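You operate a simulated robot arm through the tools that you are given. There is no shell and no other tool.

You are at the controls of a simulated robot arm. One attempt, no reset.

## Task
Clamp the green lasted shoe on the lasting machine's post and leave it held.
Fine: shoe on the post, size selector at the shoe's size, post in; then the green lever to HOLD.

It is judged by the outcome, as a careful person would: the job done as asked, and still so three seconds after it is handed in. It fails if anything else is knocked over, pushed out of place, dropped, spilled or broken.

## Robot
A 7-joint arm with a fingered hand, fixed in place. Base frame: the origin is on the floor under the middle of its stand, x ahead of it, y to its left, z up. Lengths are in mm, angles in rad, forces in N, time in s.
It reaches about 1164 mm from its shoulder. Its first joint turns from -2.897 to 2.897 rad. Payload 4.7 kg.
Tool frame: the origin (TCP) lies between the finger pads and is the grasp point; the fingertips stand 36 mm ahead of it; z points along the fingers, y is the line along which they close. The gripper opens to 120 mm; its body begins 42 mm behind the TCP. The gripper is a hand of 5 fingers: y runs from the thumb to the fingers, the wrist lies at [-18, -122, -210] in the tool frame, and closing takes about 1.5 s.
Orientation is that of the tool frame in the base frame, as a unit quaternion [w, x, y, z]. With the fingers straight down and the wrist toward the robot, the tool's x, y and z point along [0, 1, 0], [1, 0, 0] and [0, 0, -1] of the base frame.

## Interface
- The arm moves only by the tool servo_tool. Its argument "plan" is a list of rows, each a list of 7 numbers: the shift along the tool's x, y, z in mm, then the turn, a rotation vector about the tool's x, y, z in rad, then the finger opening in mm, from 0 to 120. In form: [[dx, dy, dz, rx, ry, rz, claw], ...]. A call has 1 to 20 rows; each row shifts and turns the commanded pose from where the row before left it, along the tool's axes as they then stand. Each row takes 0.2 s and may step no farther than 50 mm and 0.15 rad from the row before; otherwise, or with a gripper value out of range, the whole call is refused. Where a pose cannot be reached the arm comes as near as it can. A force on the tool above 50 N (or 10 N above the force at the start of the call, whichever is more), or a blocked arm, ends the call early, and 0.2 s more pass. The fingers move at their own pace (about 45 mm/s each) and stop on an object; they squeeze with about 33 N. The grip force told is the motor's: it shows also when the fingers shut on nothing. Time passes only in rows, and 0.2 s behind the last, so rows that do not move let the fingers close. The reply holds the time, the measured pose of the TCP, the force on the tool along the base axes, the opening and the grip force, in the units named above and with some noise, with the torque about the TCP (base axes, N m) and any sound that the robot's microphone picked up.
- Cameras (640 x 400 px; columns grow to the right, rows downward): "scene" is fixed at [47.9, 499, 1480]; the picture's right is [0.01, -1.00, 0.00], its down [-0.67, -0.01, -0.74] and it looks along [0.74, 0.01, -0.67] (base axes); focal length 214 px, centre (320, 200). "wrist" rides on the gripper at [73, -91, -144] in the tool frame; the picture's right is [-0.80, 0.28, -0.52], its down [-0.53, -0.73, 0.42] and it looks along [-0.27, 0.62, 0.74] (tool axes); focal length 234 px, centre (320, 200).
- grab_frame(camera): a new picture of that camera. No time passes.
- set_grasp(shape): the hand has 5 fingers and takes this shape, open, in about a second: jaw (thumb against the fingers, like two jaws); tri (thumb and two fingers); tip (a fingertip pinch); poke (one finger out to press); point (the index stretched); flat (the hand flat); cup (the hand cupped); fist (a fist). The gripper value then closes the fingers along that shape, each until it touches; the sizes above hold for jaw. It gives what a move gives, with no picture.
- measure_at(camera, pixels): for up to 12 pixels [column, row] of the newest picture of that camera ("zoom" is the newest enlarged one), the place [x, y, z] in the base frame of the surface seen there, good to about 3 mm. No time passes.
- close_up(camera, box): a new picture of the part [left, top, right, bottom] of that camera's present view, enlarged. No time passes.
- sign_off(): hands the job in; it is judged then, once.

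Open the gripper and draw the arm clear of the work before you hand the job in, unless the task says otherwise.

The tools are called after ">>>" by a JSON object that holds its "op" and its "data". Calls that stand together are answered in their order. servo_tool: Moves the arm, as the interface text tells. Its arguments: {"type":"object","properties":{"plan":{"type":"array","items":{"type":"array","items":{"type":"number"}}}},"required":["plan"]} The other tools are called the same way: set_grasp (shape) gives the hand a shape; grab_frame (camera) takes a picture; measure_at (camera, pixels) gives the place of the surface under pixels of a picture; close_up (camera, box) takes an enlarged picture of a part of a camera's view; sign_off () hands the job in.

At the start:

```text
clock: 0.0
tool_pos: [439.5, 262.0, 1424.1]
ee_rot: [0.001, 0.706, 0.708, 0.0]
force: [0.8, 0.0, 0.8]
wrist_torque: [-0.01, 0.0, -0.01]
grip_width: 119.6
grasp_force: 0.1
shape: jaw
```

scene: 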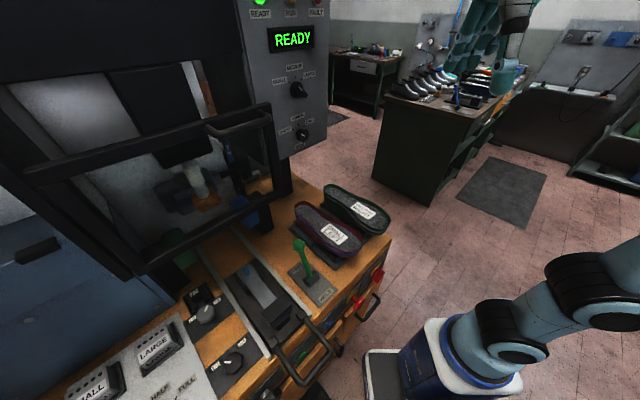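
wrist: 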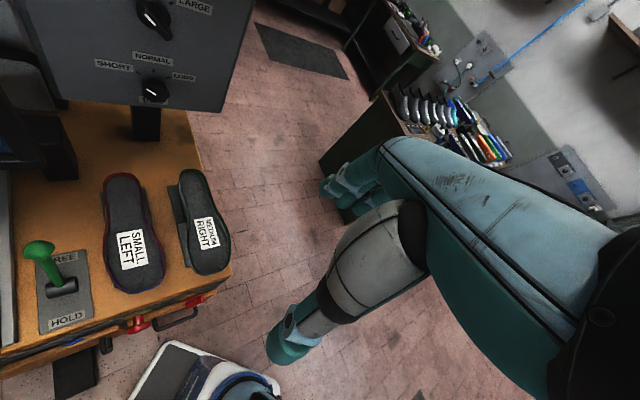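

The scene shows two shoes (around 328,236 and 357,210), a green lever at about (303,252), and a machine panel. I take enlarged views to read labels before moving.

>>> {"op": "close_up", "data": {"camera": "scene", "box": [160, 170, 400, 390]}}

>>> {"op": "close_up", "data": {"camera": "scene", "box": [230, 0, 340, 160]}}

>>> {"op": "close_up", "data": {"camera": "wrist", "box": [0, 150, 250, 400]}}

>>> {"op": "close_up", "data": {"camera": "wrist", "box": [60, 0, 260, 130]}}

>>> {"op": "close_up", "data": {"camera": "scene", "box": [0, 90, 290, 280]}}

>>> {"op": "close_up", "data": {"camera": "scene", "box": [40, 260, 260, 400]}}

```text
1.82 times, centred on (280, 280) of scene
```

zoom: 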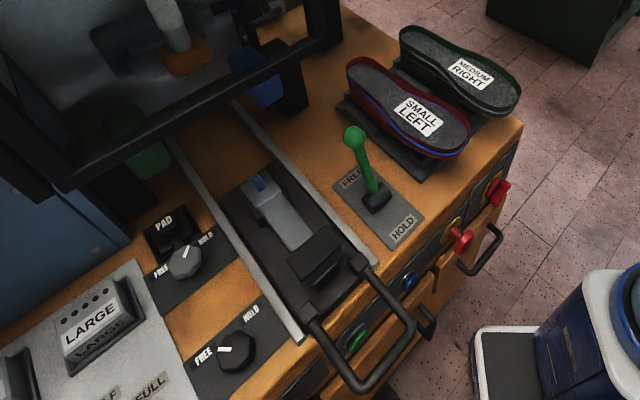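

```text
2.50 times, centred on (285, 80) of scene
```

zoom: 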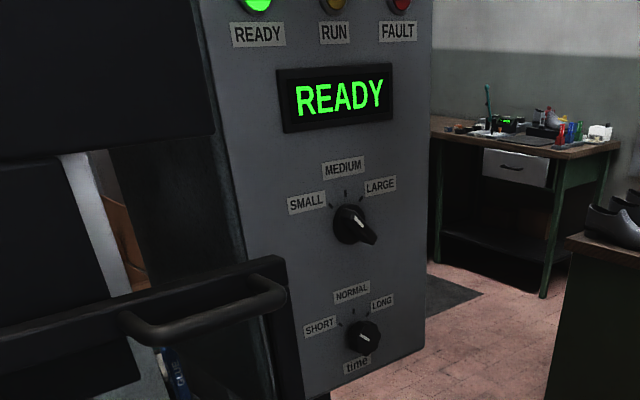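

```text
1.60 times, centred on (125, 275) of wrist
```

zoom: 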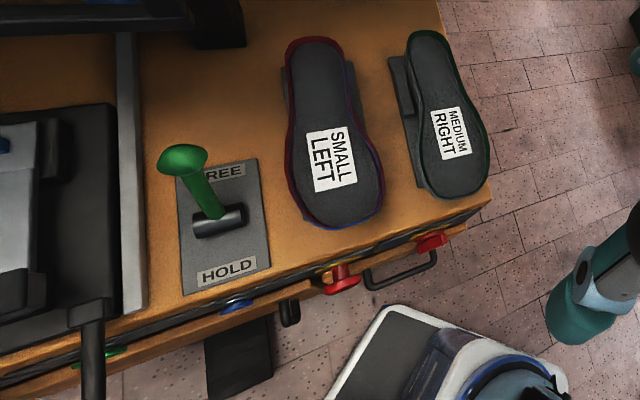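

```text
3.08 times, centred on (160, 65) of wrist
```

zoom: 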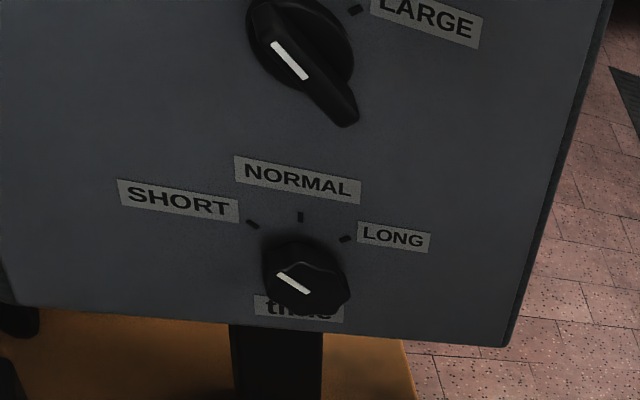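

```text
2.11 times, centred on (145, 185) of scene
```

zoom: 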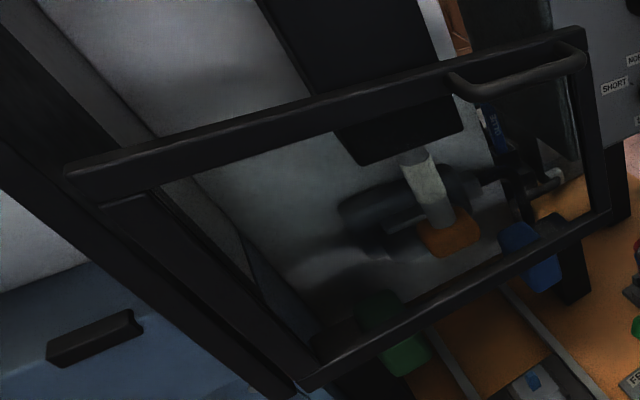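

```text
2.86 times, centred on (150, 330) of scene
```

zoom: 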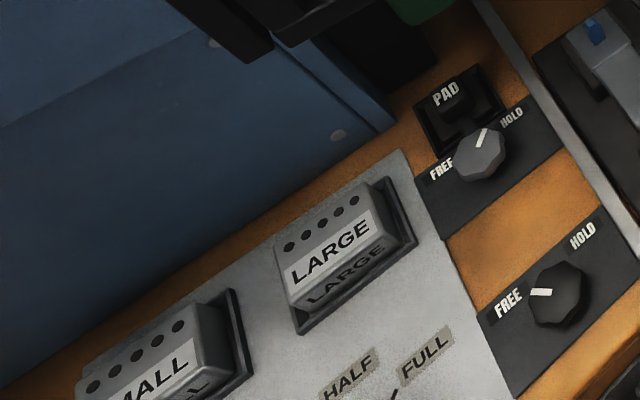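

The green-trimmed shoe is labelled MEDIUM RIGHT (about 357,210 in scene); the top panel knob is the SMALL/MEDIUM/LARGE selector. I zoom further on the sled, the selector knob and the shoes, for measurement.

>>> {"op": "close_up", "data": {"camera": "scene", "box": [225, 240, 345, 390]}}

>>> {"op": "measure_at", "data": {"camera": "zoom", "pixels": [[300, 200], [320, 100], [250, 100]]}}

>>> {"op": "close_up", "data": {"camera": "scene", "box": [265, 60, 335, 155]}}

>>> {"op": "close_up", "data": {"camera": "wrist", "box": [120, 0, 220, 40]}}

>>> {"op": "close_up", "data": {"camera": "scene", "box": [280, 170, 400, 320]}}

```text
2.67 times, centred on (285, 315) of scene
```

zoom: 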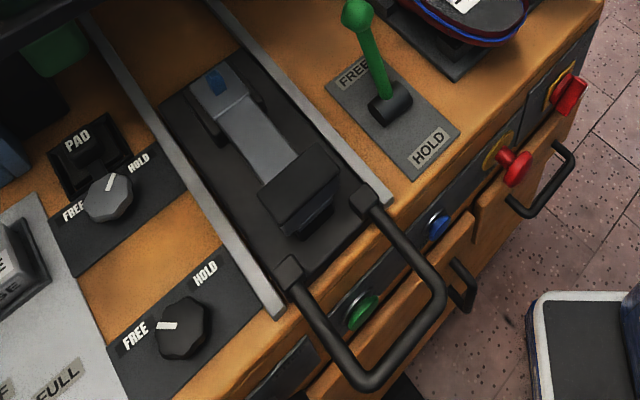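

```text
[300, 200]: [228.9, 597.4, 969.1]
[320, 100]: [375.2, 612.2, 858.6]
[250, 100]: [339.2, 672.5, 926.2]
```

```text
4.21 times, centred on (300, 108) of scene
```

zoom: 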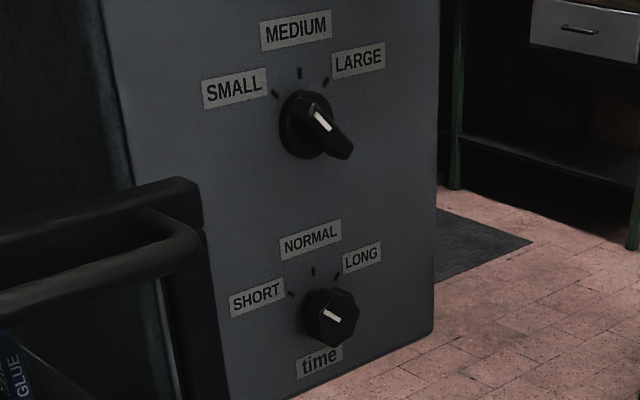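

```text
6.40 times, centred on (170, 20) of wrist
```

zoom: 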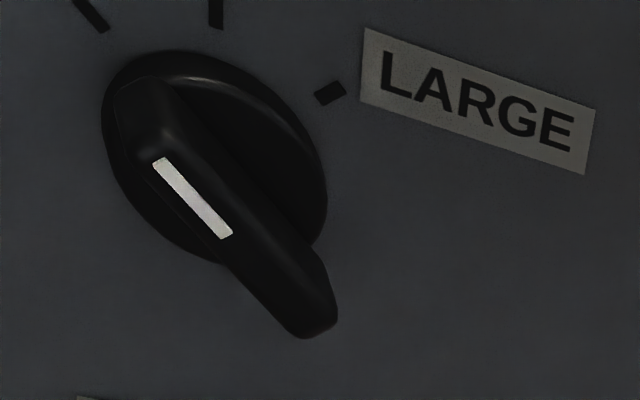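

```text
2.67 times, centred on (340, 245) of scene
```

zoom: 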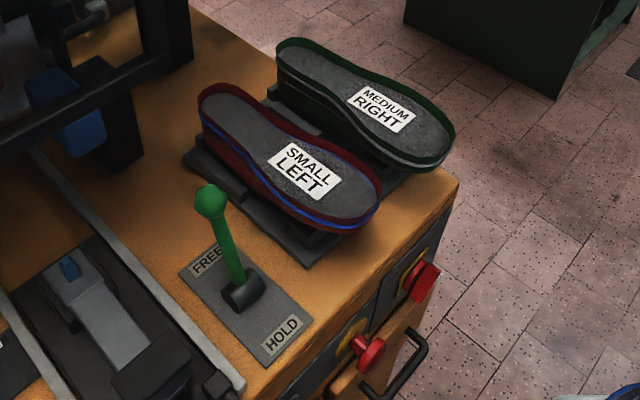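

The latest zoom shows the two shoes, lever and part of the sled; I measure places on them to build a map.

>>> {"op": "measure_at", "data": {"camera": "zoom", "pixels": [[283, 45], [300, 62], [340, 85], [385, 112], [440, 152], [415, 160], [320, 50], [430, 115], [210, 198], [240, 293], [280, 335], [205, 262]]}}

>>> {"op": "measure_at", "data": {"camera": "scene", "pixels": [[299, 92], [299, 82], [297, 67], [310, 73], [281, 80], [303, 134], [243, 10], [325, 140], [298, 96], [245, 122], [228, 133], [45, 178]]}}

>>> {"op": "measure_at", "data": {"camera": "scene", "pixels": [[255, 273], [260, 285], [275, 310], [283, 320], [305, 348], [320, 355], [300, 380], [245, 300], [267, 255], [200, 250], [195, 195], [208, 200]]}}

```text
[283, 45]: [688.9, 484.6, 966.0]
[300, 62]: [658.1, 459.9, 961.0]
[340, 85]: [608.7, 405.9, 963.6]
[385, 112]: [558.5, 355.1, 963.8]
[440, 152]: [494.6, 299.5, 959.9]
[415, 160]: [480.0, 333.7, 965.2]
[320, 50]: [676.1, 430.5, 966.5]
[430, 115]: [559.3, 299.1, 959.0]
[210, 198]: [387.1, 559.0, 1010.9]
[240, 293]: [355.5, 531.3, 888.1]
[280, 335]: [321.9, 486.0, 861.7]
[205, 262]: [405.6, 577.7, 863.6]
```

```text
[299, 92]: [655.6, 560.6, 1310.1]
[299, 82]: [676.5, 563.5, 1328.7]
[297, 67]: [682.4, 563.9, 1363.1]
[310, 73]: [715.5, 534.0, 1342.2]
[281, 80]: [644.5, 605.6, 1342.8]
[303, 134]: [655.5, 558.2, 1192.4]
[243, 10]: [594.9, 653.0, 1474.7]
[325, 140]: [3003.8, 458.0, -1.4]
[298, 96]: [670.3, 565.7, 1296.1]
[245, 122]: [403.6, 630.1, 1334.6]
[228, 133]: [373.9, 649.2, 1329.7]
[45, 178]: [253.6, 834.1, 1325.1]
```

```text
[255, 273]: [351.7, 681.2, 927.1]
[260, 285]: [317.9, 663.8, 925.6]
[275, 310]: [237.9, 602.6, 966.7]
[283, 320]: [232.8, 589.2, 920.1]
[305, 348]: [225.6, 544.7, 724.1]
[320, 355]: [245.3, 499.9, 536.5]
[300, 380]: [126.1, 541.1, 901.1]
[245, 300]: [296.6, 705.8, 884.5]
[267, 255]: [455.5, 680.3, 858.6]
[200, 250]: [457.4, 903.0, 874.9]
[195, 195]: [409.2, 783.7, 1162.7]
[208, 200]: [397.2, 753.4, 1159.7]
```

The machine is turned about 45° to my base axes: panel normal is about (-0.7,-0.7), shoe soles at z≈963, table at z≈860. I move the hand to a vantage near (163,468,1126) and yaw it so the wrist camera looks along the sled.

>>> {"op": "servo_tool", "data": {"plan": [[20.6, -27.6, 29.8, 0, 0, 0, 120], [20.6, -27.6, 29.8, 0, 0, 0, 120], [20.6, -27.6, 29.8, 0, 0, 0, 120], [20.6, -27.6, 29.8, 0, 0, 0, 120], [20.6, -27.6, 29.8, 0, 0, 0, 120], [20.6, -27.6, 29.8, 0, 0, 0, 120], [20.6, -27.6, 29.8, 0, 0, 0, 120], [20.6, -27.6, 29.8, 0, 0, 0, 120], [20.6, -27.6, 29.8, 0, 0, 0, 120], [20.6, -27.6, 29.8, 0, 0, 0, 120], [0, 0, 0, 0, 0, -0.148, 120], [0, 0, 0, 0, 0, -0.148, 120], [0, 0, 0, 0, 0, -0.148, 120], [0, 0, 0, 0, 0, -0.148, 120], [0, 0, 0, 0, 0, -0.148, 120], [0, 0, 0, 0, 0, -0.148, 120], [0, 0, 0, 0, 0, -0.148, 120], [0, 0, 0, 0, 0, -0.148, 120]]}}

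>>> {"op": "grab_frame", "data": {"camera": "wrist"}}

>>> {"op": "grab_frame", "data": {"camera": "scene"}}

```text
clock: 3.8
tool_pos: [162.3, 467.2, 1126.2]
ee_rot: [0.0, 0.19, 0.982, -0.001]
force: [0.0, -0.3, 0.4]
wrist_torque: [-0.02, -0.01, -0.03]
grip_width: 120.1
grasp_force: 0.2
shape: jaw
```

```text
taken
```

wrist: 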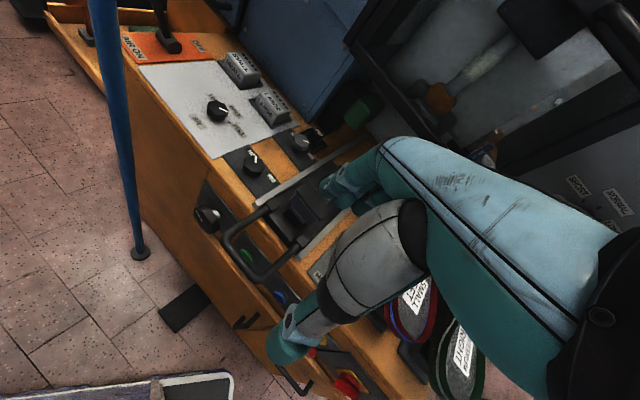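

```text
taken
```

scene: 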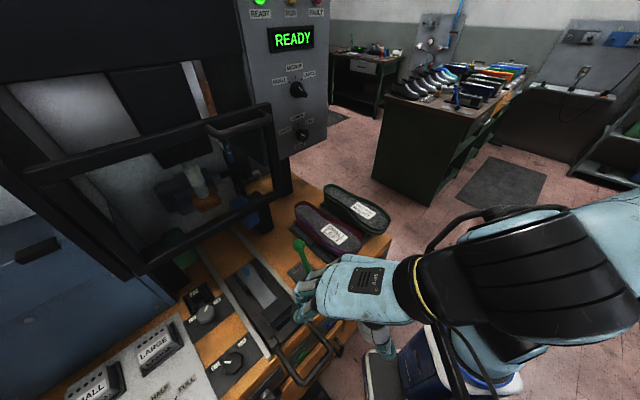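

The hand hides the sled in the wrist view (it is behind the fingers near 320,200). I shift the hand toward the right of the table so the sled appears left of the fingers.

>>> {"op": "servo_tool", "data": {"plan": [[-34.5, -14.7, -10, 0, 0, 0, 120], [-34.5, -14.7, -10, 0, 0, 0, 120], [-34.5, -14.7, -10, 0, 0, 0, 120], [-34.5, -14.7, -10, 0, 0, 0, 120]]}}

>>> {"op": "grab_frame", "data": {"camera": "wrist"}}

>>> {"op": "close_up", "data": {"camera": "wrist", "box": [100, 60, 420, 280]}}

```text
clock: 4.8
tool_pos: [269.8, 360.6, 1167.0]
ee_rot: [0.0, 0.191, 0.981, 0.0]
force: [-0.8, 0.5, -0.2]
wrist_torque: [-0.04, 0.01, 0.01]
grip_width: 119.7
grasp_force: 0.0
shape: jaw
```

```text
taken
```

wrist: 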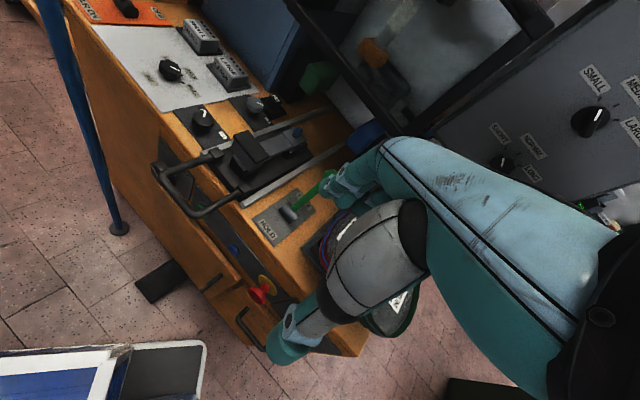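

```text
1.82 times, centred on (260, 170) of wrist
```

zoom: 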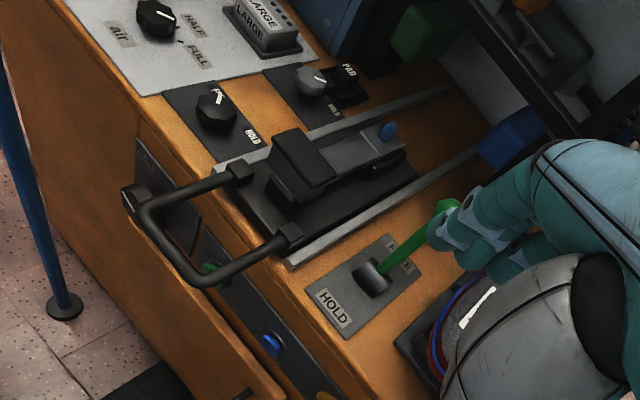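

The sled is now visible at about (260,150): a black block near the handle and a blue pin at the inner end. I zoom tightly on it and measure.

>>> {"op": "close_up", "data": {"camera": "wrist", "box": [200, 100, 340, 210]}}

>>> {"op": "measure_at", "data": {"camera": "wrist", "pixels": [[296, 131], [292, 138], [285, 143], [255, 140], [265, 155], [250, 165], [243, 175], [285, 160], [280, 178], [340, 150], [215, 213], [155, 168]]}}

```text
3.64 times, centred on (270, 155) of wrist
```

zoom: 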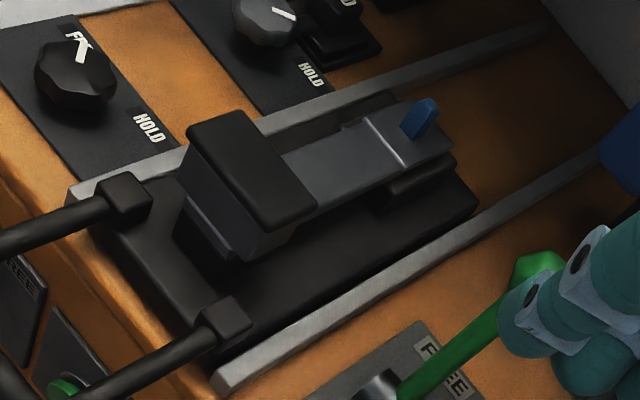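

```text
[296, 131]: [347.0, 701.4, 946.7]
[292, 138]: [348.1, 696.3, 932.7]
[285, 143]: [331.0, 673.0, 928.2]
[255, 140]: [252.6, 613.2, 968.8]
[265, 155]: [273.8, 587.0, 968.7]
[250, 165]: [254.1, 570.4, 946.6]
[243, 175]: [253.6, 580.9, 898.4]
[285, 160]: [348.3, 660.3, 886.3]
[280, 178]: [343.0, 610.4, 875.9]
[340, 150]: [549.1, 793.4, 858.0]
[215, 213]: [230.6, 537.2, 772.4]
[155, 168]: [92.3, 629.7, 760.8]
```

The blue pin stands at about (347,700,947) on a grey bar (z≈928) and the black block tops at z≈969. I want to see how the shoes sit on their stands, so I move to the right of the table and tilt the camera up to look at the shoe heels from low down.

>>> {"op": "servo_tool", "data": {"plan": [[-37, -20.9, 16.7, 0, 0, 0, 120], [-37, -20.9, 16.7, 0, 0, 0, 120], [-37, -20.9, 16.7, 0, 0, 0, 120], [-37, -20.9, 16.7, 0, 0, 0, 120], [-37, -20.9, 16.7, 0, 0, 0, 120], [-37, -20.9, 16.7, 0, 0, 0, 120], [-37, -20.9, 16.7, 0, 0, 0, 120], [-37, -20.9, 16.7, 0, 0, 0, 120], [-37, -20.9, 16.7, 0, 0, 0, 120], [-37, -20.9, 16.7, 0, 0, 0, 120], [0, 0, 0, -0.138, -0.0588, 0, 120], [0, 0, 0, -0.138, -0.0588, 0, 120], [0, 0, 0, -0.138, -0.0588, 0, 120], [0, 0, 0, -0.138, -0.0588, 0, 120]]}}

>>> {"op": "grab_frame", "data": {"camera": "wrist"}}

>>> {"op": "grab_frame", "data": {"camera": "scene"}}

```text
clock: 7.8
tool_pos: [534.2, 27.0, 1000.0]
ee_rot: [0.167, 0.182, 0.937, 0.246]
force: [-0.1, -0.1, 0.2]
wrist_torque: [0.02, -0.04, 0.0]
grip_width: 119.7
grasp_force: 0.1
shape: jaw
```

```text
taken
```

wrist: 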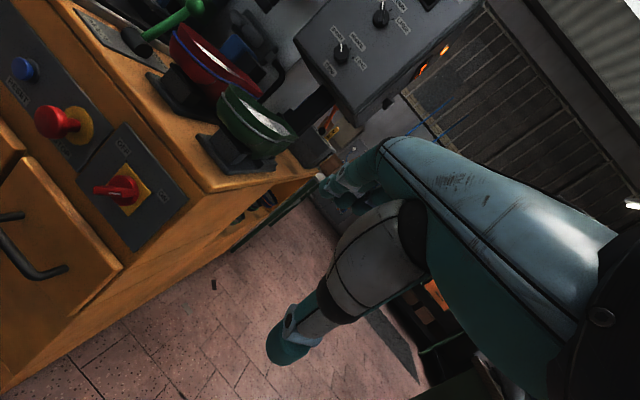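

```text
taken
```

scene: 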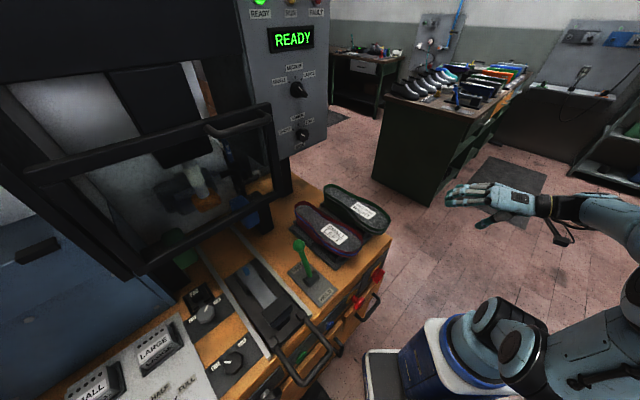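

The shoe heels are now visible at about (210,70) and (250,120) from behind. I zoom on them.

>>> {"op": "close_up", "data": {"camera": "wrist", "box": [140, 0, 320, 190]}}

>>> {"op": "measure_at", "data": {"camera": "wrist", "pixels": [[230, 100], [245, 125], [285, 140], [250, 150], [225, 143], [215, 165], [245, 170], [265, 160], [222, 115], [210, 108], [300, 135], [180, 85]]}}

```text
2.11 times, centred on (230, 95) of wrist
```

zoom: 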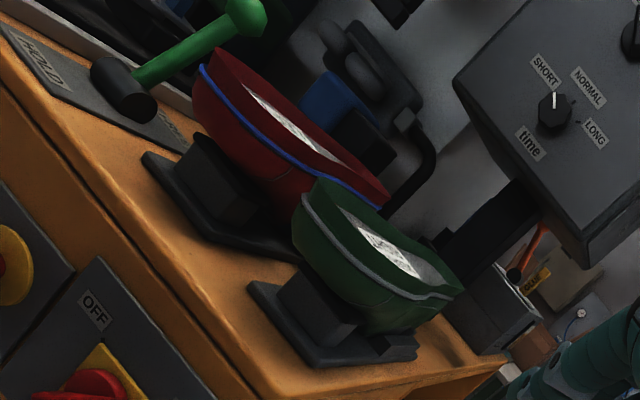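

```text
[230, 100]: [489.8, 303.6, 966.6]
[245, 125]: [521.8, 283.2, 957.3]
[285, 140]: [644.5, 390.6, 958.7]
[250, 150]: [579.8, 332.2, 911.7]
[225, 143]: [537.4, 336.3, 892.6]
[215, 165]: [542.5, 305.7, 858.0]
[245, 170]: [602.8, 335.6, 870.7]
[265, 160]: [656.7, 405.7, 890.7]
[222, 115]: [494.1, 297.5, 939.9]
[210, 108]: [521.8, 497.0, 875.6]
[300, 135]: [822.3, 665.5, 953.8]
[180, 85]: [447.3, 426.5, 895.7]
```

From behind, each stand shows a block under the heel and a lower one toward the toe. I check the surroundings (bench to the right, table corner, stands) before taking a side view.

>>> {"op": "measure_at", "data": {"camera": "scene", "pixels": [[374, 180], [430, 200], [392, 238], [322, 190], [300, 170], [385, 100], [480, 105], [365, 262], [330, 262], [272, 180], [262, 210], [180, 258]]}}

>>> {"op": "measure_at", "data": {"camera": "zoom", "pixels": [[310, 310], [330, 285], [285, 310], [260, 290], [315, 355], [415, 350], [395, 335], [200, 165], [165, 160], [300, 240], [230, 75], [310, 190]]}}

>>> {"op": "close_up", "data": {"camera": "wrist", "box": [180, 70, 310, 190]}}

```text
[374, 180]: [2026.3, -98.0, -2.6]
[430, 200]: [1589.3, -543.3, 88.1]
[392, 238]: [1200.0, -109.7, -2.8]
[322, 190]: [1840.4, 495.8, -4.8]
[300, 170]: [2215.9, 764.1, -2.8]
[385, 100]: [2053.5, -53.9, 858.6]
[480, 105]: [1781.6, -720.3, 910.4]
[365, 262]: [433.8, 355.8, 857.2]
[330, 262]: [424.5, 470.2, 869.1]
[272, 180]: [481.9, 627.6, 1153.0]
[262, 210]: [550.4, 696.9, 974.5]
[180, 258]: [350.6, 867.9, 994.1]
```

```text
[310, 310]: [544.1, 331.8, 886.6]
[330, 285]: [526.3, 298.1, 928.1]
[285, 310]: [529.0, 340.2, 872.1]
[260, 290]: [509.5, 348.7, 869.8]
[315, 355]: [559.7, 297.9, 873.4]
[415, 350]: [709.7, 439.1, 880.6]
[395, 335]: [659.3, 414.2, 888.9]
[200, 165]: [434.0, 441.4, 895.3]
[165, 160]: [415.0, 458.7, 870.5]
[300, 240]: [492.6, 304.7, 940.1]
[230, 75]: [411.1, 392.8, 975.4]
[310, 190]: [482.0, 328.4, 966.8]
```

```text
3.33 times, centred on (245, 130) of wrist
```

zoom: 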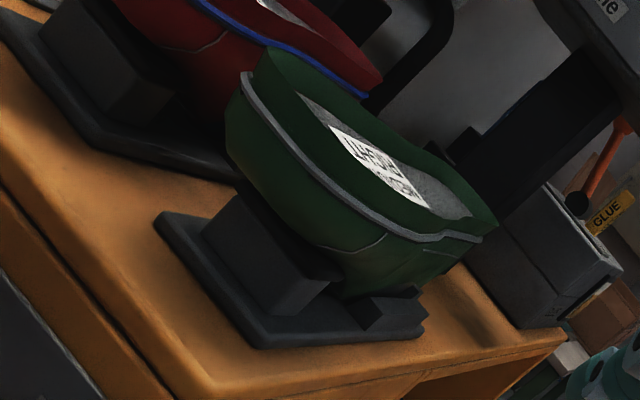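

The stands are base plates with a block under the heel and a lower block near the toe. I move to the right side of the table (clear floor there) and yaw to view the shoe and stand from the side.

>>> {"op": "servo_tool", "data": {"plan": [[-21.25, 29.6, 26.5, 0, 0, 0, 120], [-21.25, 29.6, 26.5, 0, 0, 0, 120], [-21.25, 29.6, 26.5, 0, 0, 0, 120], [-21.25, 29.6, 26.5, 0, 0, 0, 120], [-21.25, 29.6, 26.5, 0, 0, 0, 120], [-21.25, 29.6, 26.5, 0, 0, 0, 120], [-21.25, 29.6, 26.5, 0, 0, 0, 120], [-21.25, 29.6, 26.5, 0, 0, 0, 120], [0, 0, 0, -0.0292, 0.0684, -0.1077, 120], [0, 0, 0, -0.0292, 0.0684, -0.1077, 120], [0, 0, 0, -0.0292, 0.0684, -0.1077, 120], [0, 0, 0, -0.0292, 0.0684, -0.1077, 120], [0, 0, 0, -0.0292, 0.0684, -0.1077, 120], [0, 0, 0, -0.0292, 0.0684, -0.1077, 120], [0, 0, 0, -0.106, -0.045, 0, 120], [0, 0, 0, -0.106, -0.045, 0, 120]]}}

>>> {"op": "grab_frame", "data": {"camera": "wrist"}}

>>> {"op": "grab_frame", "data": {"camera": "scene"}}

```text
clock: 11.2
tool_pos: [829.7, 232.4, 984.4]
ee_rot: [0.08, -0.181, 0.896, 0.396]
force: [0.2, -0.8, 1.1]
wrist_torque: [-0.05, 0.01, -0.05]
grip_width: 119.9
grasp_force: 0.1
shape: jaw
```

```text
taken
```

wrist: 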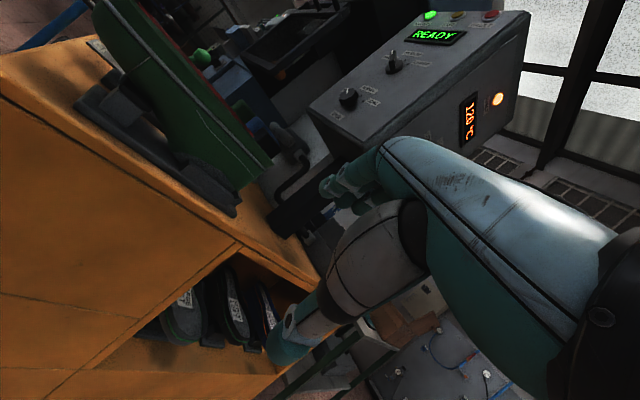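

```text
taken
```

scene: 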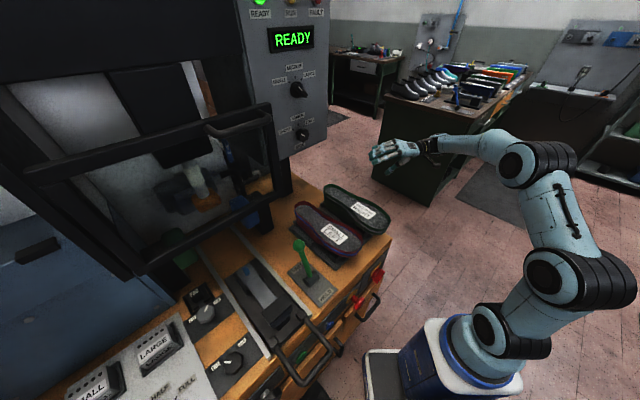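

The side view shows the green shoe at about (160,110) on its stand. I zoom and measure heights.

>>> {"op": "close_up", "data": {"camera": "wrist", "box": [60, 0, 300, 240]}}

>>> {"op": "measure_at", "data": {"camera": "wrist", "pixels": [[95, 15], [120, 60], [135, 90], [155, 125], [180, 150], [200, 170], [230, 195], [100, 100], [120, 120], [150, 140], [215, 185], [260, 165]]}}

```text
1.67 times, centred on (180, 120) of wrist
```

zoom: 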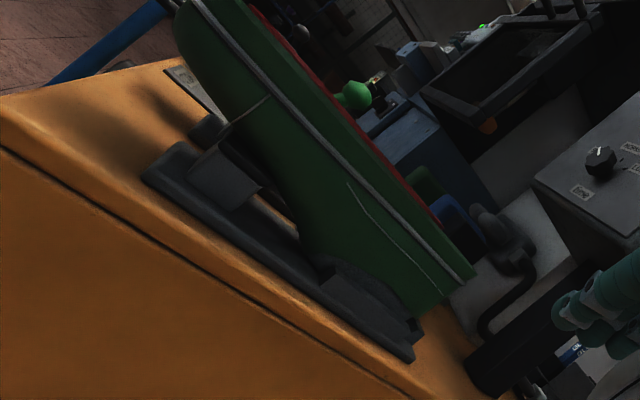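

```text
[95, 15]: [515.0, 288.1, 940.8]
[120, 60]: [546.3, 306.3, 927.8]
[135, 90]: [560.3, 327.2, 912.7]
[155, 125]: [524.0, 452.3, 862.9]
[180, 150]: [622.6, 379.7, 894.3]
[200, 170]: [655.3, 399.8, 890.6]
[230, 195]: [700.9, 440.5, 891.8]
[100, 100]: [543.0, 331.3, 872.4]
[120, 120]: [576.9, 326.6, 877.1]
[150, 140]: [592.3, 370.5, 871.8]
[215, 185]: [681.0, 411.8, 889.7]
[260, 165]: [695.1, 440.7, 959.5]
```

I zoom in tighter on the underside of the shoe and the stand.

>>> {"op": "close_up", "data": {"camera": "wrist", "box": [80, 40, 240, 220]}}

>>> {"op": "measure_at", "data": {"camera": "zoom", "pixels": [[190, 160], [200, 100], [240, 130], [250, 180], [265, 200], [300, 220], [330, 270], [160, 170], [380, 300], [420, 330], [290, 100], [350, 180]]}}

```text
2.22 times, centred on (160, 130) of wrist
```

zoom: 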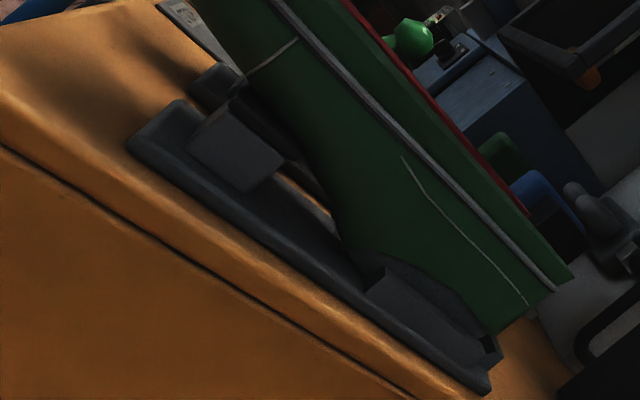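

```text
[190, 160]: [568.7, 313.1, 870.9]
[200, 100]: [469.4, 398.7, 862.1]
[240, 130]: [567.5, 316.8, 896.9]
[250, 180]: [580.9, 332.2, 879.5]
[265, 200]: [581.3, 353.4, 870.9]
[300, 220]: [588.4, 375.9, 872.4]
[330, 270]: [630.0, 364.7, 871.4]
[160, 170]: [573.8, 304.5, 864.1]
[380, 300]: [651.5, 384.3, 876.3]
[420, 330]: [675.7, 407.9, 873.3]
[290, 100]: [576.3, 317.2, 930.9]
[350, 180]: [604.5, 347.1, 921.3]
```

Now I can tell: the end nearer the robot is the toe (shallow), the far end is the heel/ankle cone resting in a cradle, which matches the sled (block for toe near the handle, blue pin for the cone inward). I zoom in the scene camera to measure the gap between the shoes, and the rails and guard frame.

>>> {"op": "close_up", "data": {"camera": "scene", "box": [285, 175, 395, 265]}}

>>> {"op": "measure_at", "data": {"camera": "zoom", "pixels": [[222, 60], [300, 55], [255, 95], [345, 75], [300, 122], [405, 105], [340, 150], [455, 130], [400, 190], [500, 170], [475, 215], [540, 200]]}}

>>> {"op": "measure_at", "data": {"camera": "scene", "pixels": [[240, 240], [260, 264], [280, 287], [300, 310], [195, 250], [220, 290], [245, 330], [268, 366], [150, 270], [100, 155], [240, 110], [268, 160]]}}

```text
4.44 times, centred on (340, 220) of scene
```

zoom: 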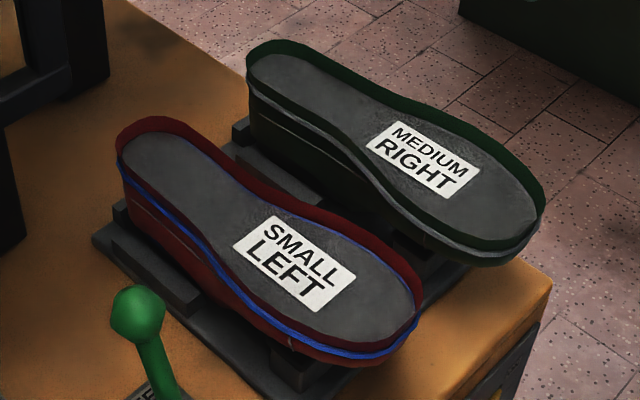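

```text
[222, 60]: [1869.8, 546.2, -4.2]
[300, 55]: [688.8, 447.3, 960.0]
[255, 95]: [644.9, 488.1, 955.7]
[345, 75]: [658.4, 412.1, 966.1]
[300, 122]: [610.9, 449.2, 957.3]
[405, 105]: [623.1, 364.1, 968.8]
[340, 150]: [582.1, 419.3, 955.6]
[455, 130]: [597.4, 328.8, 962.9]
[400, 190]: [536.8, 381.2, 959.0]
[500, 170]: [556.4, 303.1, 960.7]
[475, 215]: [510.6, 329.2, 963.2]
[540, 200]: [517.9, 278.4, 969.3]
```

```text
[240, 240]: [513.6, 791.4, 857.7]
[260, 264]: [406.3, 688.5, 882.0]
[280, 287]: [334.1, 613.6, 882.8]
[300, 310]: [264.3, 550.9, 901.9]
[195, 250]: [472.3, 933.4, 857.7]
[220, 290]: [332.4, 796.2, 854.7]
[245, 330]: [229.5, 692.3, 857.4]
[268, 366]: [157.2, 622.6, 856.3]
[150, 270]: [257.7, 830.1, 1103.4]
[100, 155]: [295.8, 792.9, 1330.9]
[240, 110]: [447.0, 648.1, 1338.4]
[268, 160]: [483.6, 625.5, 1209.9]
```

Rails run at 45° in base axes, and the green shoe lies along the same direction (width about 60 mm at waist, F=(x+y)/√2≈750). I measure the red shoe's right rim and the green stand's parts to check the gap.

>>> {"op": "measure_at", "data": {"camera": "zoom", "pixels": [[195, 135], [230, 163], [270, 193], [320, 220], [370, 250], [412, 290], [248, 60], [252, 110], [330, 160], [390, 230], [240, 128], [280, 160]]}}

>>> {"op": "measure_at", "data": {"camera": "scene", "pixels": [[205, 128], [150, 140], [60, 170], [210, 230], [250, 210], [120, 290], [200, 125], [250, 110], [270, 120], [190, 170], [205, 185], [190, 260]]}}

```text
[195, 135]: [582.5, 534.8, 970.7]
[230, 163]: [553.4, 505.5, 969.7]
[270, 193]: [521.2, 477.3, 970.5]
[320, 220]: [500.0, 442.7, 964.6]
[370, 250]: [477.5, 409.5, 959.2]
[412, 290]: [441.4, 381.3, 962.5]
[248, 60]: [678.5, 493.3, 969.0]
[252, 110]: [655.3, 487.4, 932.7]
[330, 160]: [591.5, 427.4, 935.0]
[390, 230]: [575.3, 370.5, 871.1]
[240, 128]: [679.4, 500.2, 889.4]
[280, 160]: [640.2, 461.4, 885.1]
```

```text
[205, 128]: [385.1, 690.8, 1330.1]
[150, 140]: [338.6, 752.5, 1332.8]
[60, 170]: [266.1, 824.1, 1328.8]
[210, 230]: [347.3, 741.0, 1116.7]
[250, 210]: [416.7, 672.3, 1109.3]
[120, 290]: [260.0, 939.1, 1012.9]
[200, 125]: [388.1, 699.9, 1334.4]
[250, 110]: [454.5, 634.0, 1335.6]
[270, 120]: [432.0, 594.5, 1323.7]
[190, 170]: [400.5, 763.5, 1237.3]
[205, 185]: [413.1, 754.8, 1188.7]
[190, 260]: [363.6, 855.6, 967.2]
```

The gap between the two shoes at sole level is about 65–80 mm, enough for the fingers. I raise the hand, straighten the fingers down, and turn so the closing axis lies across the shoe (tool y along (-0.71,0.71)).

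>>> {"op": "servo_tool", "data": {"plan": [[-11.5, 27.2, -26.8, 0, 0, 0, 120], [-11.5, 27.2, -26.8, 0, 0, 0, 120], [-11.5, 27.2, -26.8, 0, 0, 0, 120], [-11.5, 27.2, -26.8, 0, 0, 0, 120], [0, 0, 0, 0.1273, 0.0543, 0, 120], [0, 0, 0, 0.1273, 0.0543, 0, 120], [0, 0, 0, 0.1273, 0.0543, 0, 120], [0, 0, 0, 0.1273, 0.0543, 0, 120], [0, 0, 0, 0.1273, 0.0543, 0, 120], [0, 0, 0, 0.1273, 0.0543, 0, 120], [0, 0, 0, 0, 0, -0.128, 120], [0, 0, 0, 0, 0, -0.128, 120], [0, 0, 0, 0, 0, -0.128, 120]]}}

>>> {"op": "grab_frame", "data": {"camera": "wrist"}}

>>> {"op": "grab_frame", "data": {"camera": "scene"}}

```text
clock: 14.0
tool_pos: [829.6, 234.3, 1144.7]
ee_rot: [0.0, -0.374, 0.928, 0.002]
force: [-1.0, 0.9, 0.8]
wrist_torque: [0.05, -0.06, 0.01]
grip_width: 120.0
grasp_force: 0.1
shape: jaw
```

```text
taken
```

wrist: 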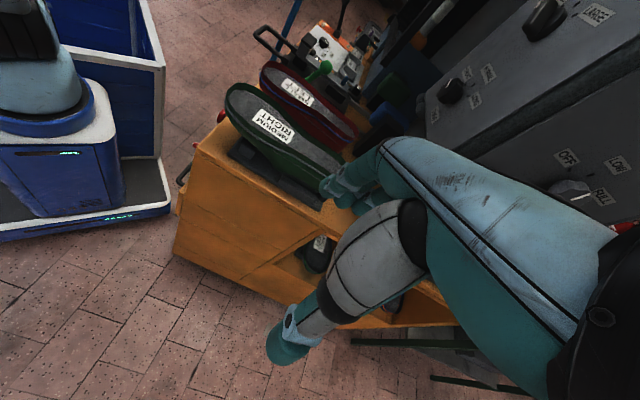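

```text
taken
```

scene: 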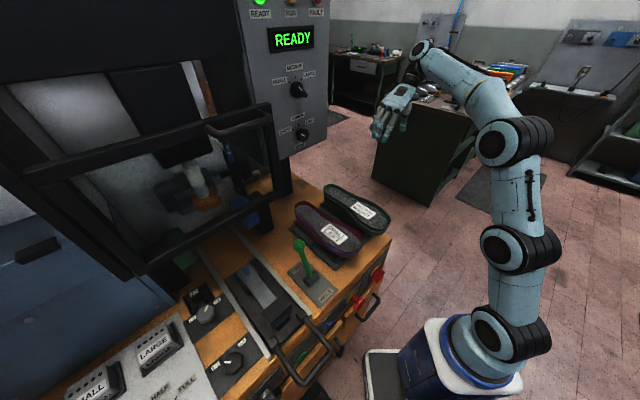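

The hand is level and turned (y azimuth ≈134°). I move it over the green shoe's middle at about (588,381), staying high.

>>> {"op": "servo_tool", "data": {"plan": [[12.1, 45.6, 7.4, 0, 0, 0, 120], [12.1, 45.6, 7.4, 0, 0, 0, 120], [12.1, 45.6, 7.4, 0, 0, 0, 120], [12.1, 45.6, 7.4, 0, 0, 0, 120], [12.1, 45.6, 7.4, 0, 0, 0, 120], [12.1, 45.6, 7.4, 0, 0, 0, 120], [0, 0, 0, 0, 0, -0.019, 120]]}}

>>> {"op": "grab_frame", "data": {"camera": "wrist"}}

>>> {"op": "grab_frame", "data": {"camera": "scene"}}

```text
clock: 15.6
tool_pos: [584.4, 376.9, 1100.7]
ee_rot: [-0.001, -0.391, 0.92, 0.002]
force: [-0.1, -0.1, 0.1]
wrist_torque: [0.0, 0.02, 0.0]
grip_width: 119.9
grasp_force: 0.1
shape: jaw
```

```text
taken
```

wrist: 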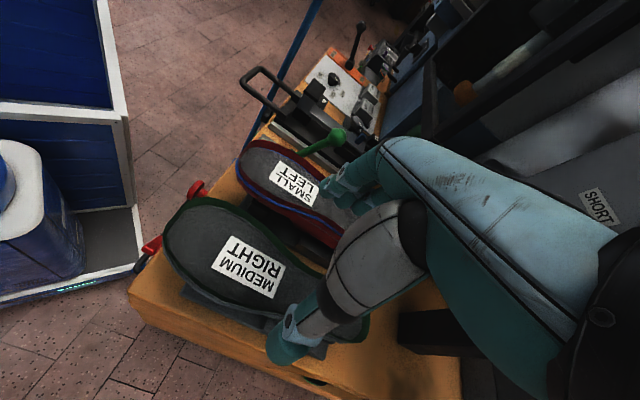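

```text
taken
```

scene: 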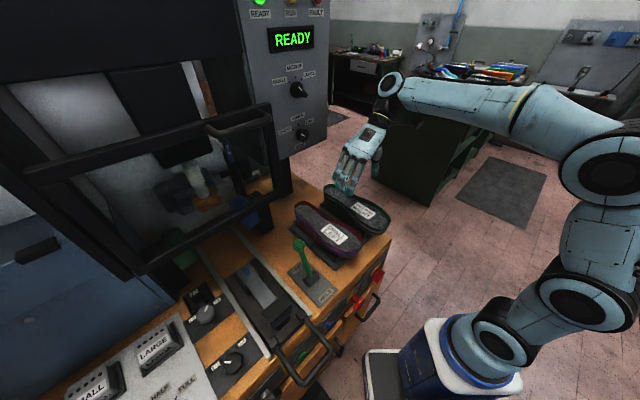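

TCP is at (584,377), i.e. over the shoe's middle. I descend partway to z≈1010 and check finger clearance against the shoe rim.

>>> {"op": "servo_tool", "data": {"plan": [[0, 0, 30, 0, 0, 0, 120], [0, 0, 30, 0, 0, 0, 120], [0, 0, 30, 0, 0, 0.016, 120]]}}

>>> {"op": "grab_frame", "data": {"camera": "wrist"}}

>>> {"op": "close_up", "data": {"camera": "scene", "box": [290, 110, 420, 270]}}

```text
clock: 16.4
tool_pos: [584.9, 377.7, 1011.8]
ee_rot: [-0.002, -0.383, 0.924, 0.002]
force: [-1.3, 0.0, 0.3]
wrist_torque: [0.03, -0.02, -0.01]
grip_width: 119.8
grasp_force: 0.0
shape: jaw
```

```text
taken
```

wrist: 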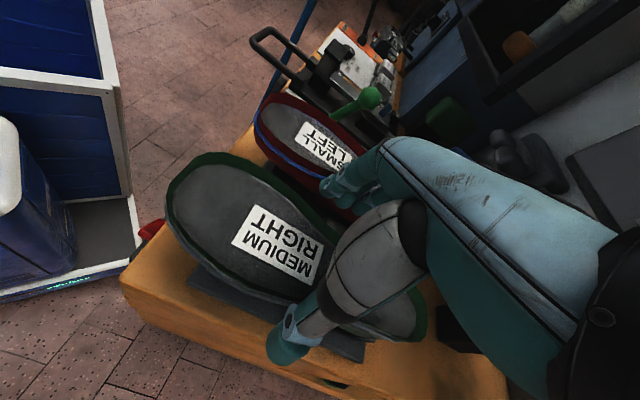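

```text
2.50 times, centred on (355, 190) of scene
```

zoom: 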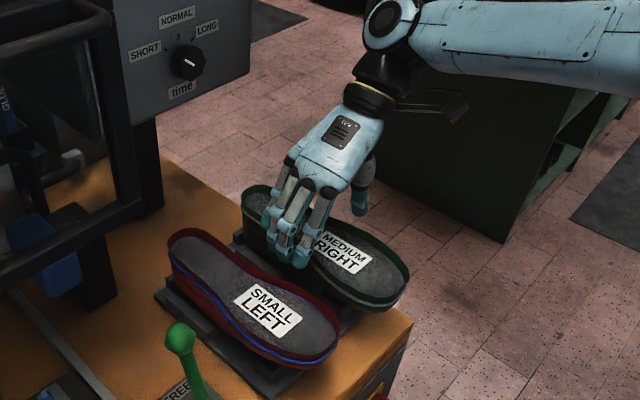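

The scene view shows fingertips near (300,260 zoom), thumb at about (360,205 zoom). I measure where they are relative to the shoe rim.

>>> {"op": "measure_at", "data": {"camera": "zoom", "pixels": [[276, 246], [283, 250], [300, 258], [325, 238], [362, 210], [365, 190], [272, 225], [290, 200]]}}

>>> {"op": "measure_at", "data": {"camera": "wrist", "pixels": [[285, 355], [275, 345], [328, 188], [340, 205], [300, 315], [350, 175], [310, 345], [240, 165], [185, 240], [215, 270], [320, 345], [420, 330]]}}

```text
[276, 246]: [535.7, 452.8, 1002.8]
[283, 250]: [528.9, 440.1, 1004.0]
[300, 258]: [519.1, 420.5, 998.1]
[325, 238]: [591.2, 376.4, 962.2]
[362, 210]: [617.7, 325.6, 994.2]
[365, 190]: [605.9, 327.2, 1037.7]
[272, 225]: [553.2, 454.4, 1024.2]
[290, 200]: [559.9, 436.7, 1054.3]
```

```text
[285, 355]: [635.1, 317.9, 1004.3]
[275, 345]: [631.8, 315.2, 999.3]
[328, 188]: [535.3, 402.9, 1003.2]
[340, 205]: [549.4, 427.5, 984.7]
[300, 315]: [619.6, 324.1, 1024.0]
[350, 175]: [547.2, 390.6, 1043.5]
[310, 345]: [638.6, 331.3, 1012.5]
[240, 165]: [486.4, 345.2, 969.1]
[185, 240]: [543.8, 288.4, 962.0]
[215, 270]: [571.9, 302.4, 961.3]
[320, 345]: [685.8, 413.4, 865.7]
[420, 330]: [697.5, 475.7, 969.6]
```

Fingers' outer faces are at lateral L≈59–70 (red shoe's rim at ≈31–45) and the thumb at L≈207, so both clear. I descend to z≈945.

>>> {"op": "servo_tool", "data": {"plan": [[0, 0, 22, 0, 0, 0, 120], [0, 0, 22, 0, 0, 0, 120], [0, 0, 22, 0, 0, 0, 120]]}}

>>> {"op": "grab_frame", "data": {"camera": "wrist"}}

>>> {"op": "close_up", "data": {"camera": "scene", "box": [290, 110, 420, 270]}}

```text
clock: 17.2
tool_pos: [585.1, 376.9, 945.3]
ee_rot: [-0.001, -0.383, 0.924, 0.002]
force: [1.1, -0.6, 0.6]
wrist_torque: [0.0, -0.02, 0.01]
grip_width: 119.8
grasp_force: 0.2
shape: jaw
```

```text
taken
```

wrist: 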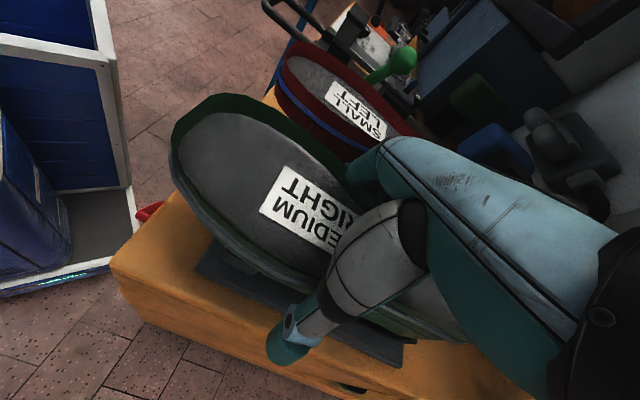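

```text
2.50 times, centred on (355, 190) of scene
```

zoom: 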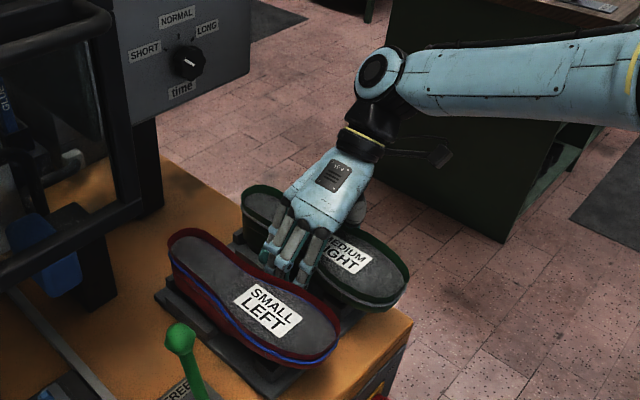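

No contact (force ~1 N). Fingers are in the gap, thumb on the right; I close the hand on the shoe and let it settle.

>>> {"op": "servo_tool", "data": {"plan": [[0, 0, 0, 0, 0, 0, 90], [0, 0, 0, 0, 0, 0, 70], [0, 0, 0, 0, 0, 0, 50], [0, 0, 0, 0, 0, 0, 30], [0, 0, 0, 0, 0, 0, 20], [0, 0, 0, 0, 0, 0, 20], [0, 0, 0, 0, 0, 0, 20], [0, 0, 0, 0, 0, 0, 20]]}}

>>> {"op": "grab_frame", "data": {"camera": "wrist"}}

>>> {"op": "close_up", "data": {"camera": "scene", "box": [290, 110, 420, 270]}}

```text
clock: 19.0
tool_pos: [584.8, 377.9, 946.2]
ee_rot: [-0.001, -0.383, 0.924, 0.001]
force: [-0.3, 1.0, -0.2]
wrist_torque: [0.05, 0.02, 0.1]
grip_width: 61.8
grasp_force: 33.3
shape: jaw
```

```text
taken
```

wrist: 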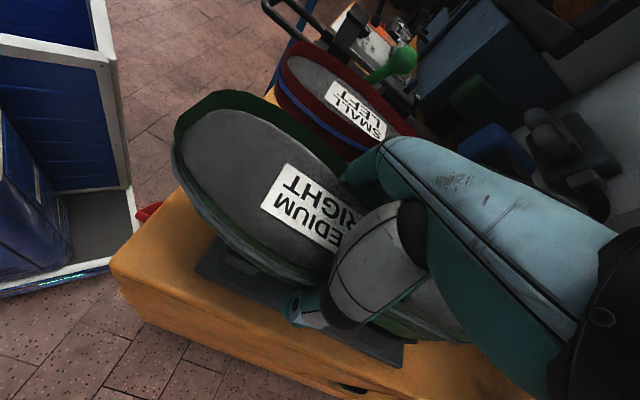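

```text
2.50 times, centred on (355, 190) of scene
```

zoom: 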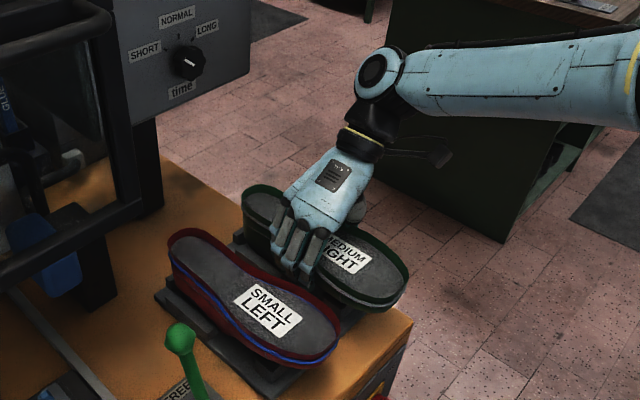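

Grip is firm (61.8 mm, 33 N). I lift slowly at first, then higher, and check the force.

>>> {"op": "servo_tool", "data": {"plan": [[0, 0, -8, 0, 0, 0, 20], [0, 0, -10, 0, 0, 0, 20], [0, 0, -15, 0, 0, 0, 20], [0, 0, -20, 0, 0, 0, 20], [0, 0, 0, 0, 0, 0, 20]]}}

>>> {"op": "close_up", "data": {"camera": "scene", "box": [290, 110, 420, 270]}}

>>> {"op": "grab_frame", "data": {"camera": "wrist"}}

```text
clock: 20.2
tool_pos: [585.5, 376.2, 998.4]
ee_rot: [-0.001, -0.384, 0.923, 0.002]
force: [0.1, 0.4, -7.6]
wrist_torque: [-0.15, 0.16, -0.04]
grip_width: 61.5
grasp_force: 33.0
shape: jaw
```

```text
2.50 times, centred on (355, 190) of scene
```

zoom: 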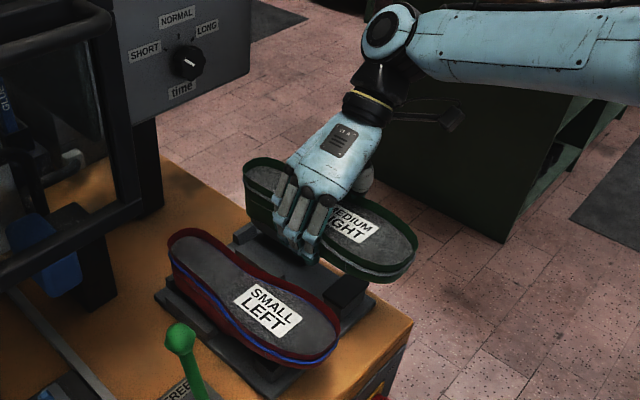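

```text
taken
```

wrist: 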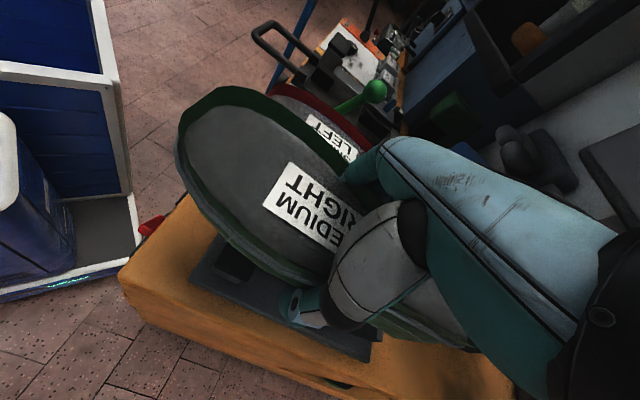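

The shoe is lifted (weight ~7.6 N). I raise it further, to z≈1100, and then look at the empty stand to see its locating features.

>>> {"op": "servo_tool", "data": {"plan": [[0, 0, -25, 0, 0, 0, 20], [0, 0, -25, 0, 0, 0, 20], [0, 0, -25, 0, 0, 0, 20], [0, 0, -25, 0, 0, 0, 20], [0, 0, -10, 0, 0, 0, 20], [0, 0, 0, 0, 0, 0, 20]]}}

>>> {"op": "close_up", "data": {"camera": "scene", "box": [290, 150, 400, 270]}}

>>> {"op": "measure_at", "data": {"camera": "zoom", "pixels": [[240, 190], [300, 200], [320, 210]]}}

>>> {"op": "grab_frame", "data": {"camera": "scene"}}

>>> {"op": "grab_frame", "data": {"camera": "wrist"}}

```text
clock: 21.6
tool_pos: [584.8, 375.9, 1107.9]
ee_rot: [-0.002, -0.384, 0.923, 0.002]
force: [0.0, 0.0, -6.3]
wrist_torque: [-0.15, 0.11, -0.04]
grip_width: 61.7
grasp_force: 32.7
shape: jaw
```

```text
3.33 times, centred on (345, 210) of scene
```

zoom: 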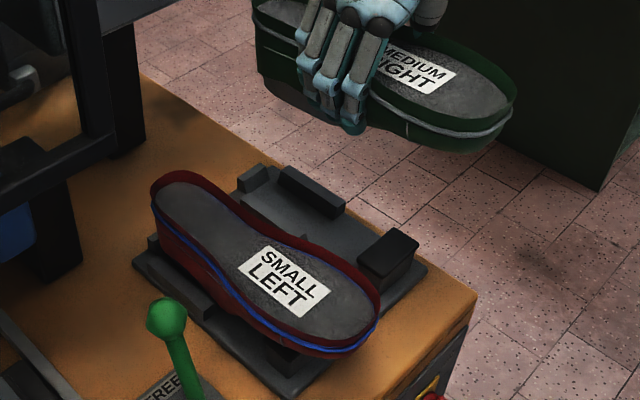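

```text
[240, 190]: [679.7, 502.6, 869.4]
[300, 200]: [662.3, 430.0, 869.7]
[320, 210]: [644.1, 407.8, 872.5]
```

```text
taken
```

scene: 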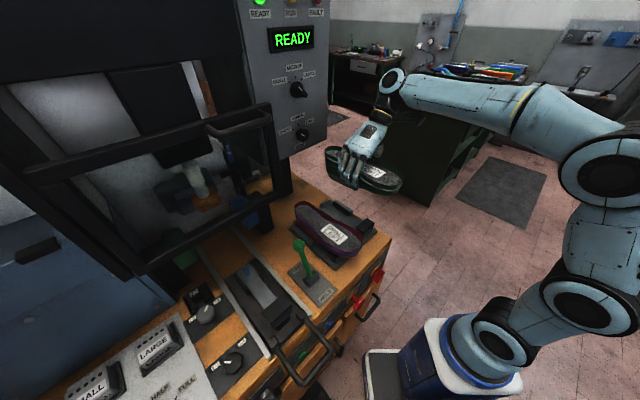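

```text
taken
```

wrist: 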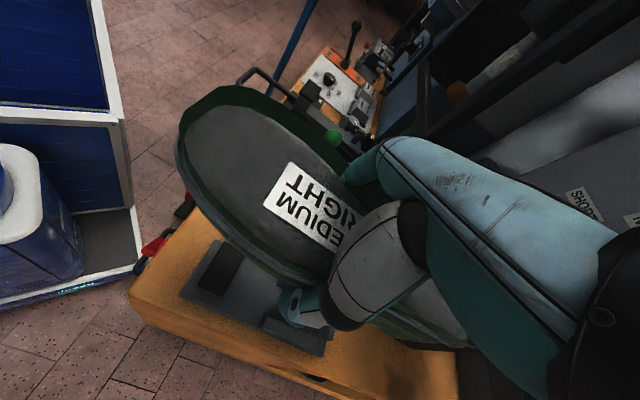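

The empty stand has only a cradle and a toe block (no pin), so I need to see the shoe's underside to know where the pin hole is. I raise the shoe to z≈1400 and tilt it so its underside faces the scene camera.

>>> {"op": "servo_tool", "data": {"plan": [[14.2, 0.84, -36.5, 0, 0, 0, 20], [14.2, 0.84, -36.5, 0, 0, 0, 20], [14.2, 0.84, -36.5, 0, 0, 0, 20], [14.2, 0.84, -36.5, 0, 0, 0, 20], [14.2, 0.84, -36.5, 0, 0, 0, 20], [14.2, 0.84, -36.5, 0, 0, 0, 20], [14.2, 0.84, -36.5, 0, 0, 0, 20], [14.2, 0.84, -36.5, 0, 0, 0, 20], [0, 0, 0, -0.1, 0, 0, 20], [0, 0, 0, -0.1, 0, 0, 20], [0, 0, 0, -0.1, 0, 0, 20], [0, 0, 0, -0.1, 0, 0, 20], [0, 0, 0, -0.1, 0, 0, 20]]}}

>>> {"op": "grab_frame", "data": {"camera": "scene"}}

```text
clock: 24.4
tool_pos: [508.4, 308.6, 1325.9]
ee_rot: [-0.096, -0.371, 0.894, 0.231]
force: [0.8, 0.1, -6.2]
wrist_torque: [-0.18, 0.1, 0.0]
grip_width: 60.9
grasp_force: 32.8
shape: jaw
out of reach, approached as far as the arm can: row 7, 8
```

```text
taken
```

scene: 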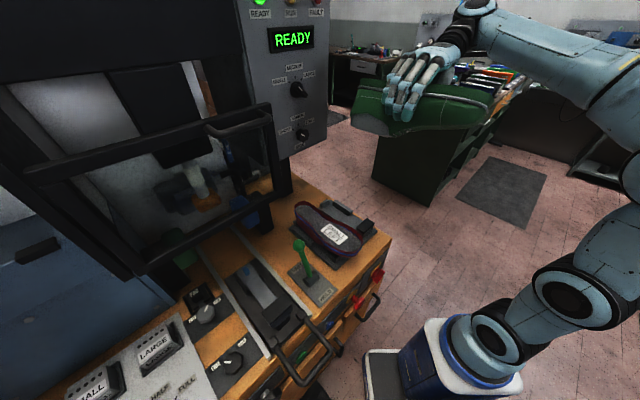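

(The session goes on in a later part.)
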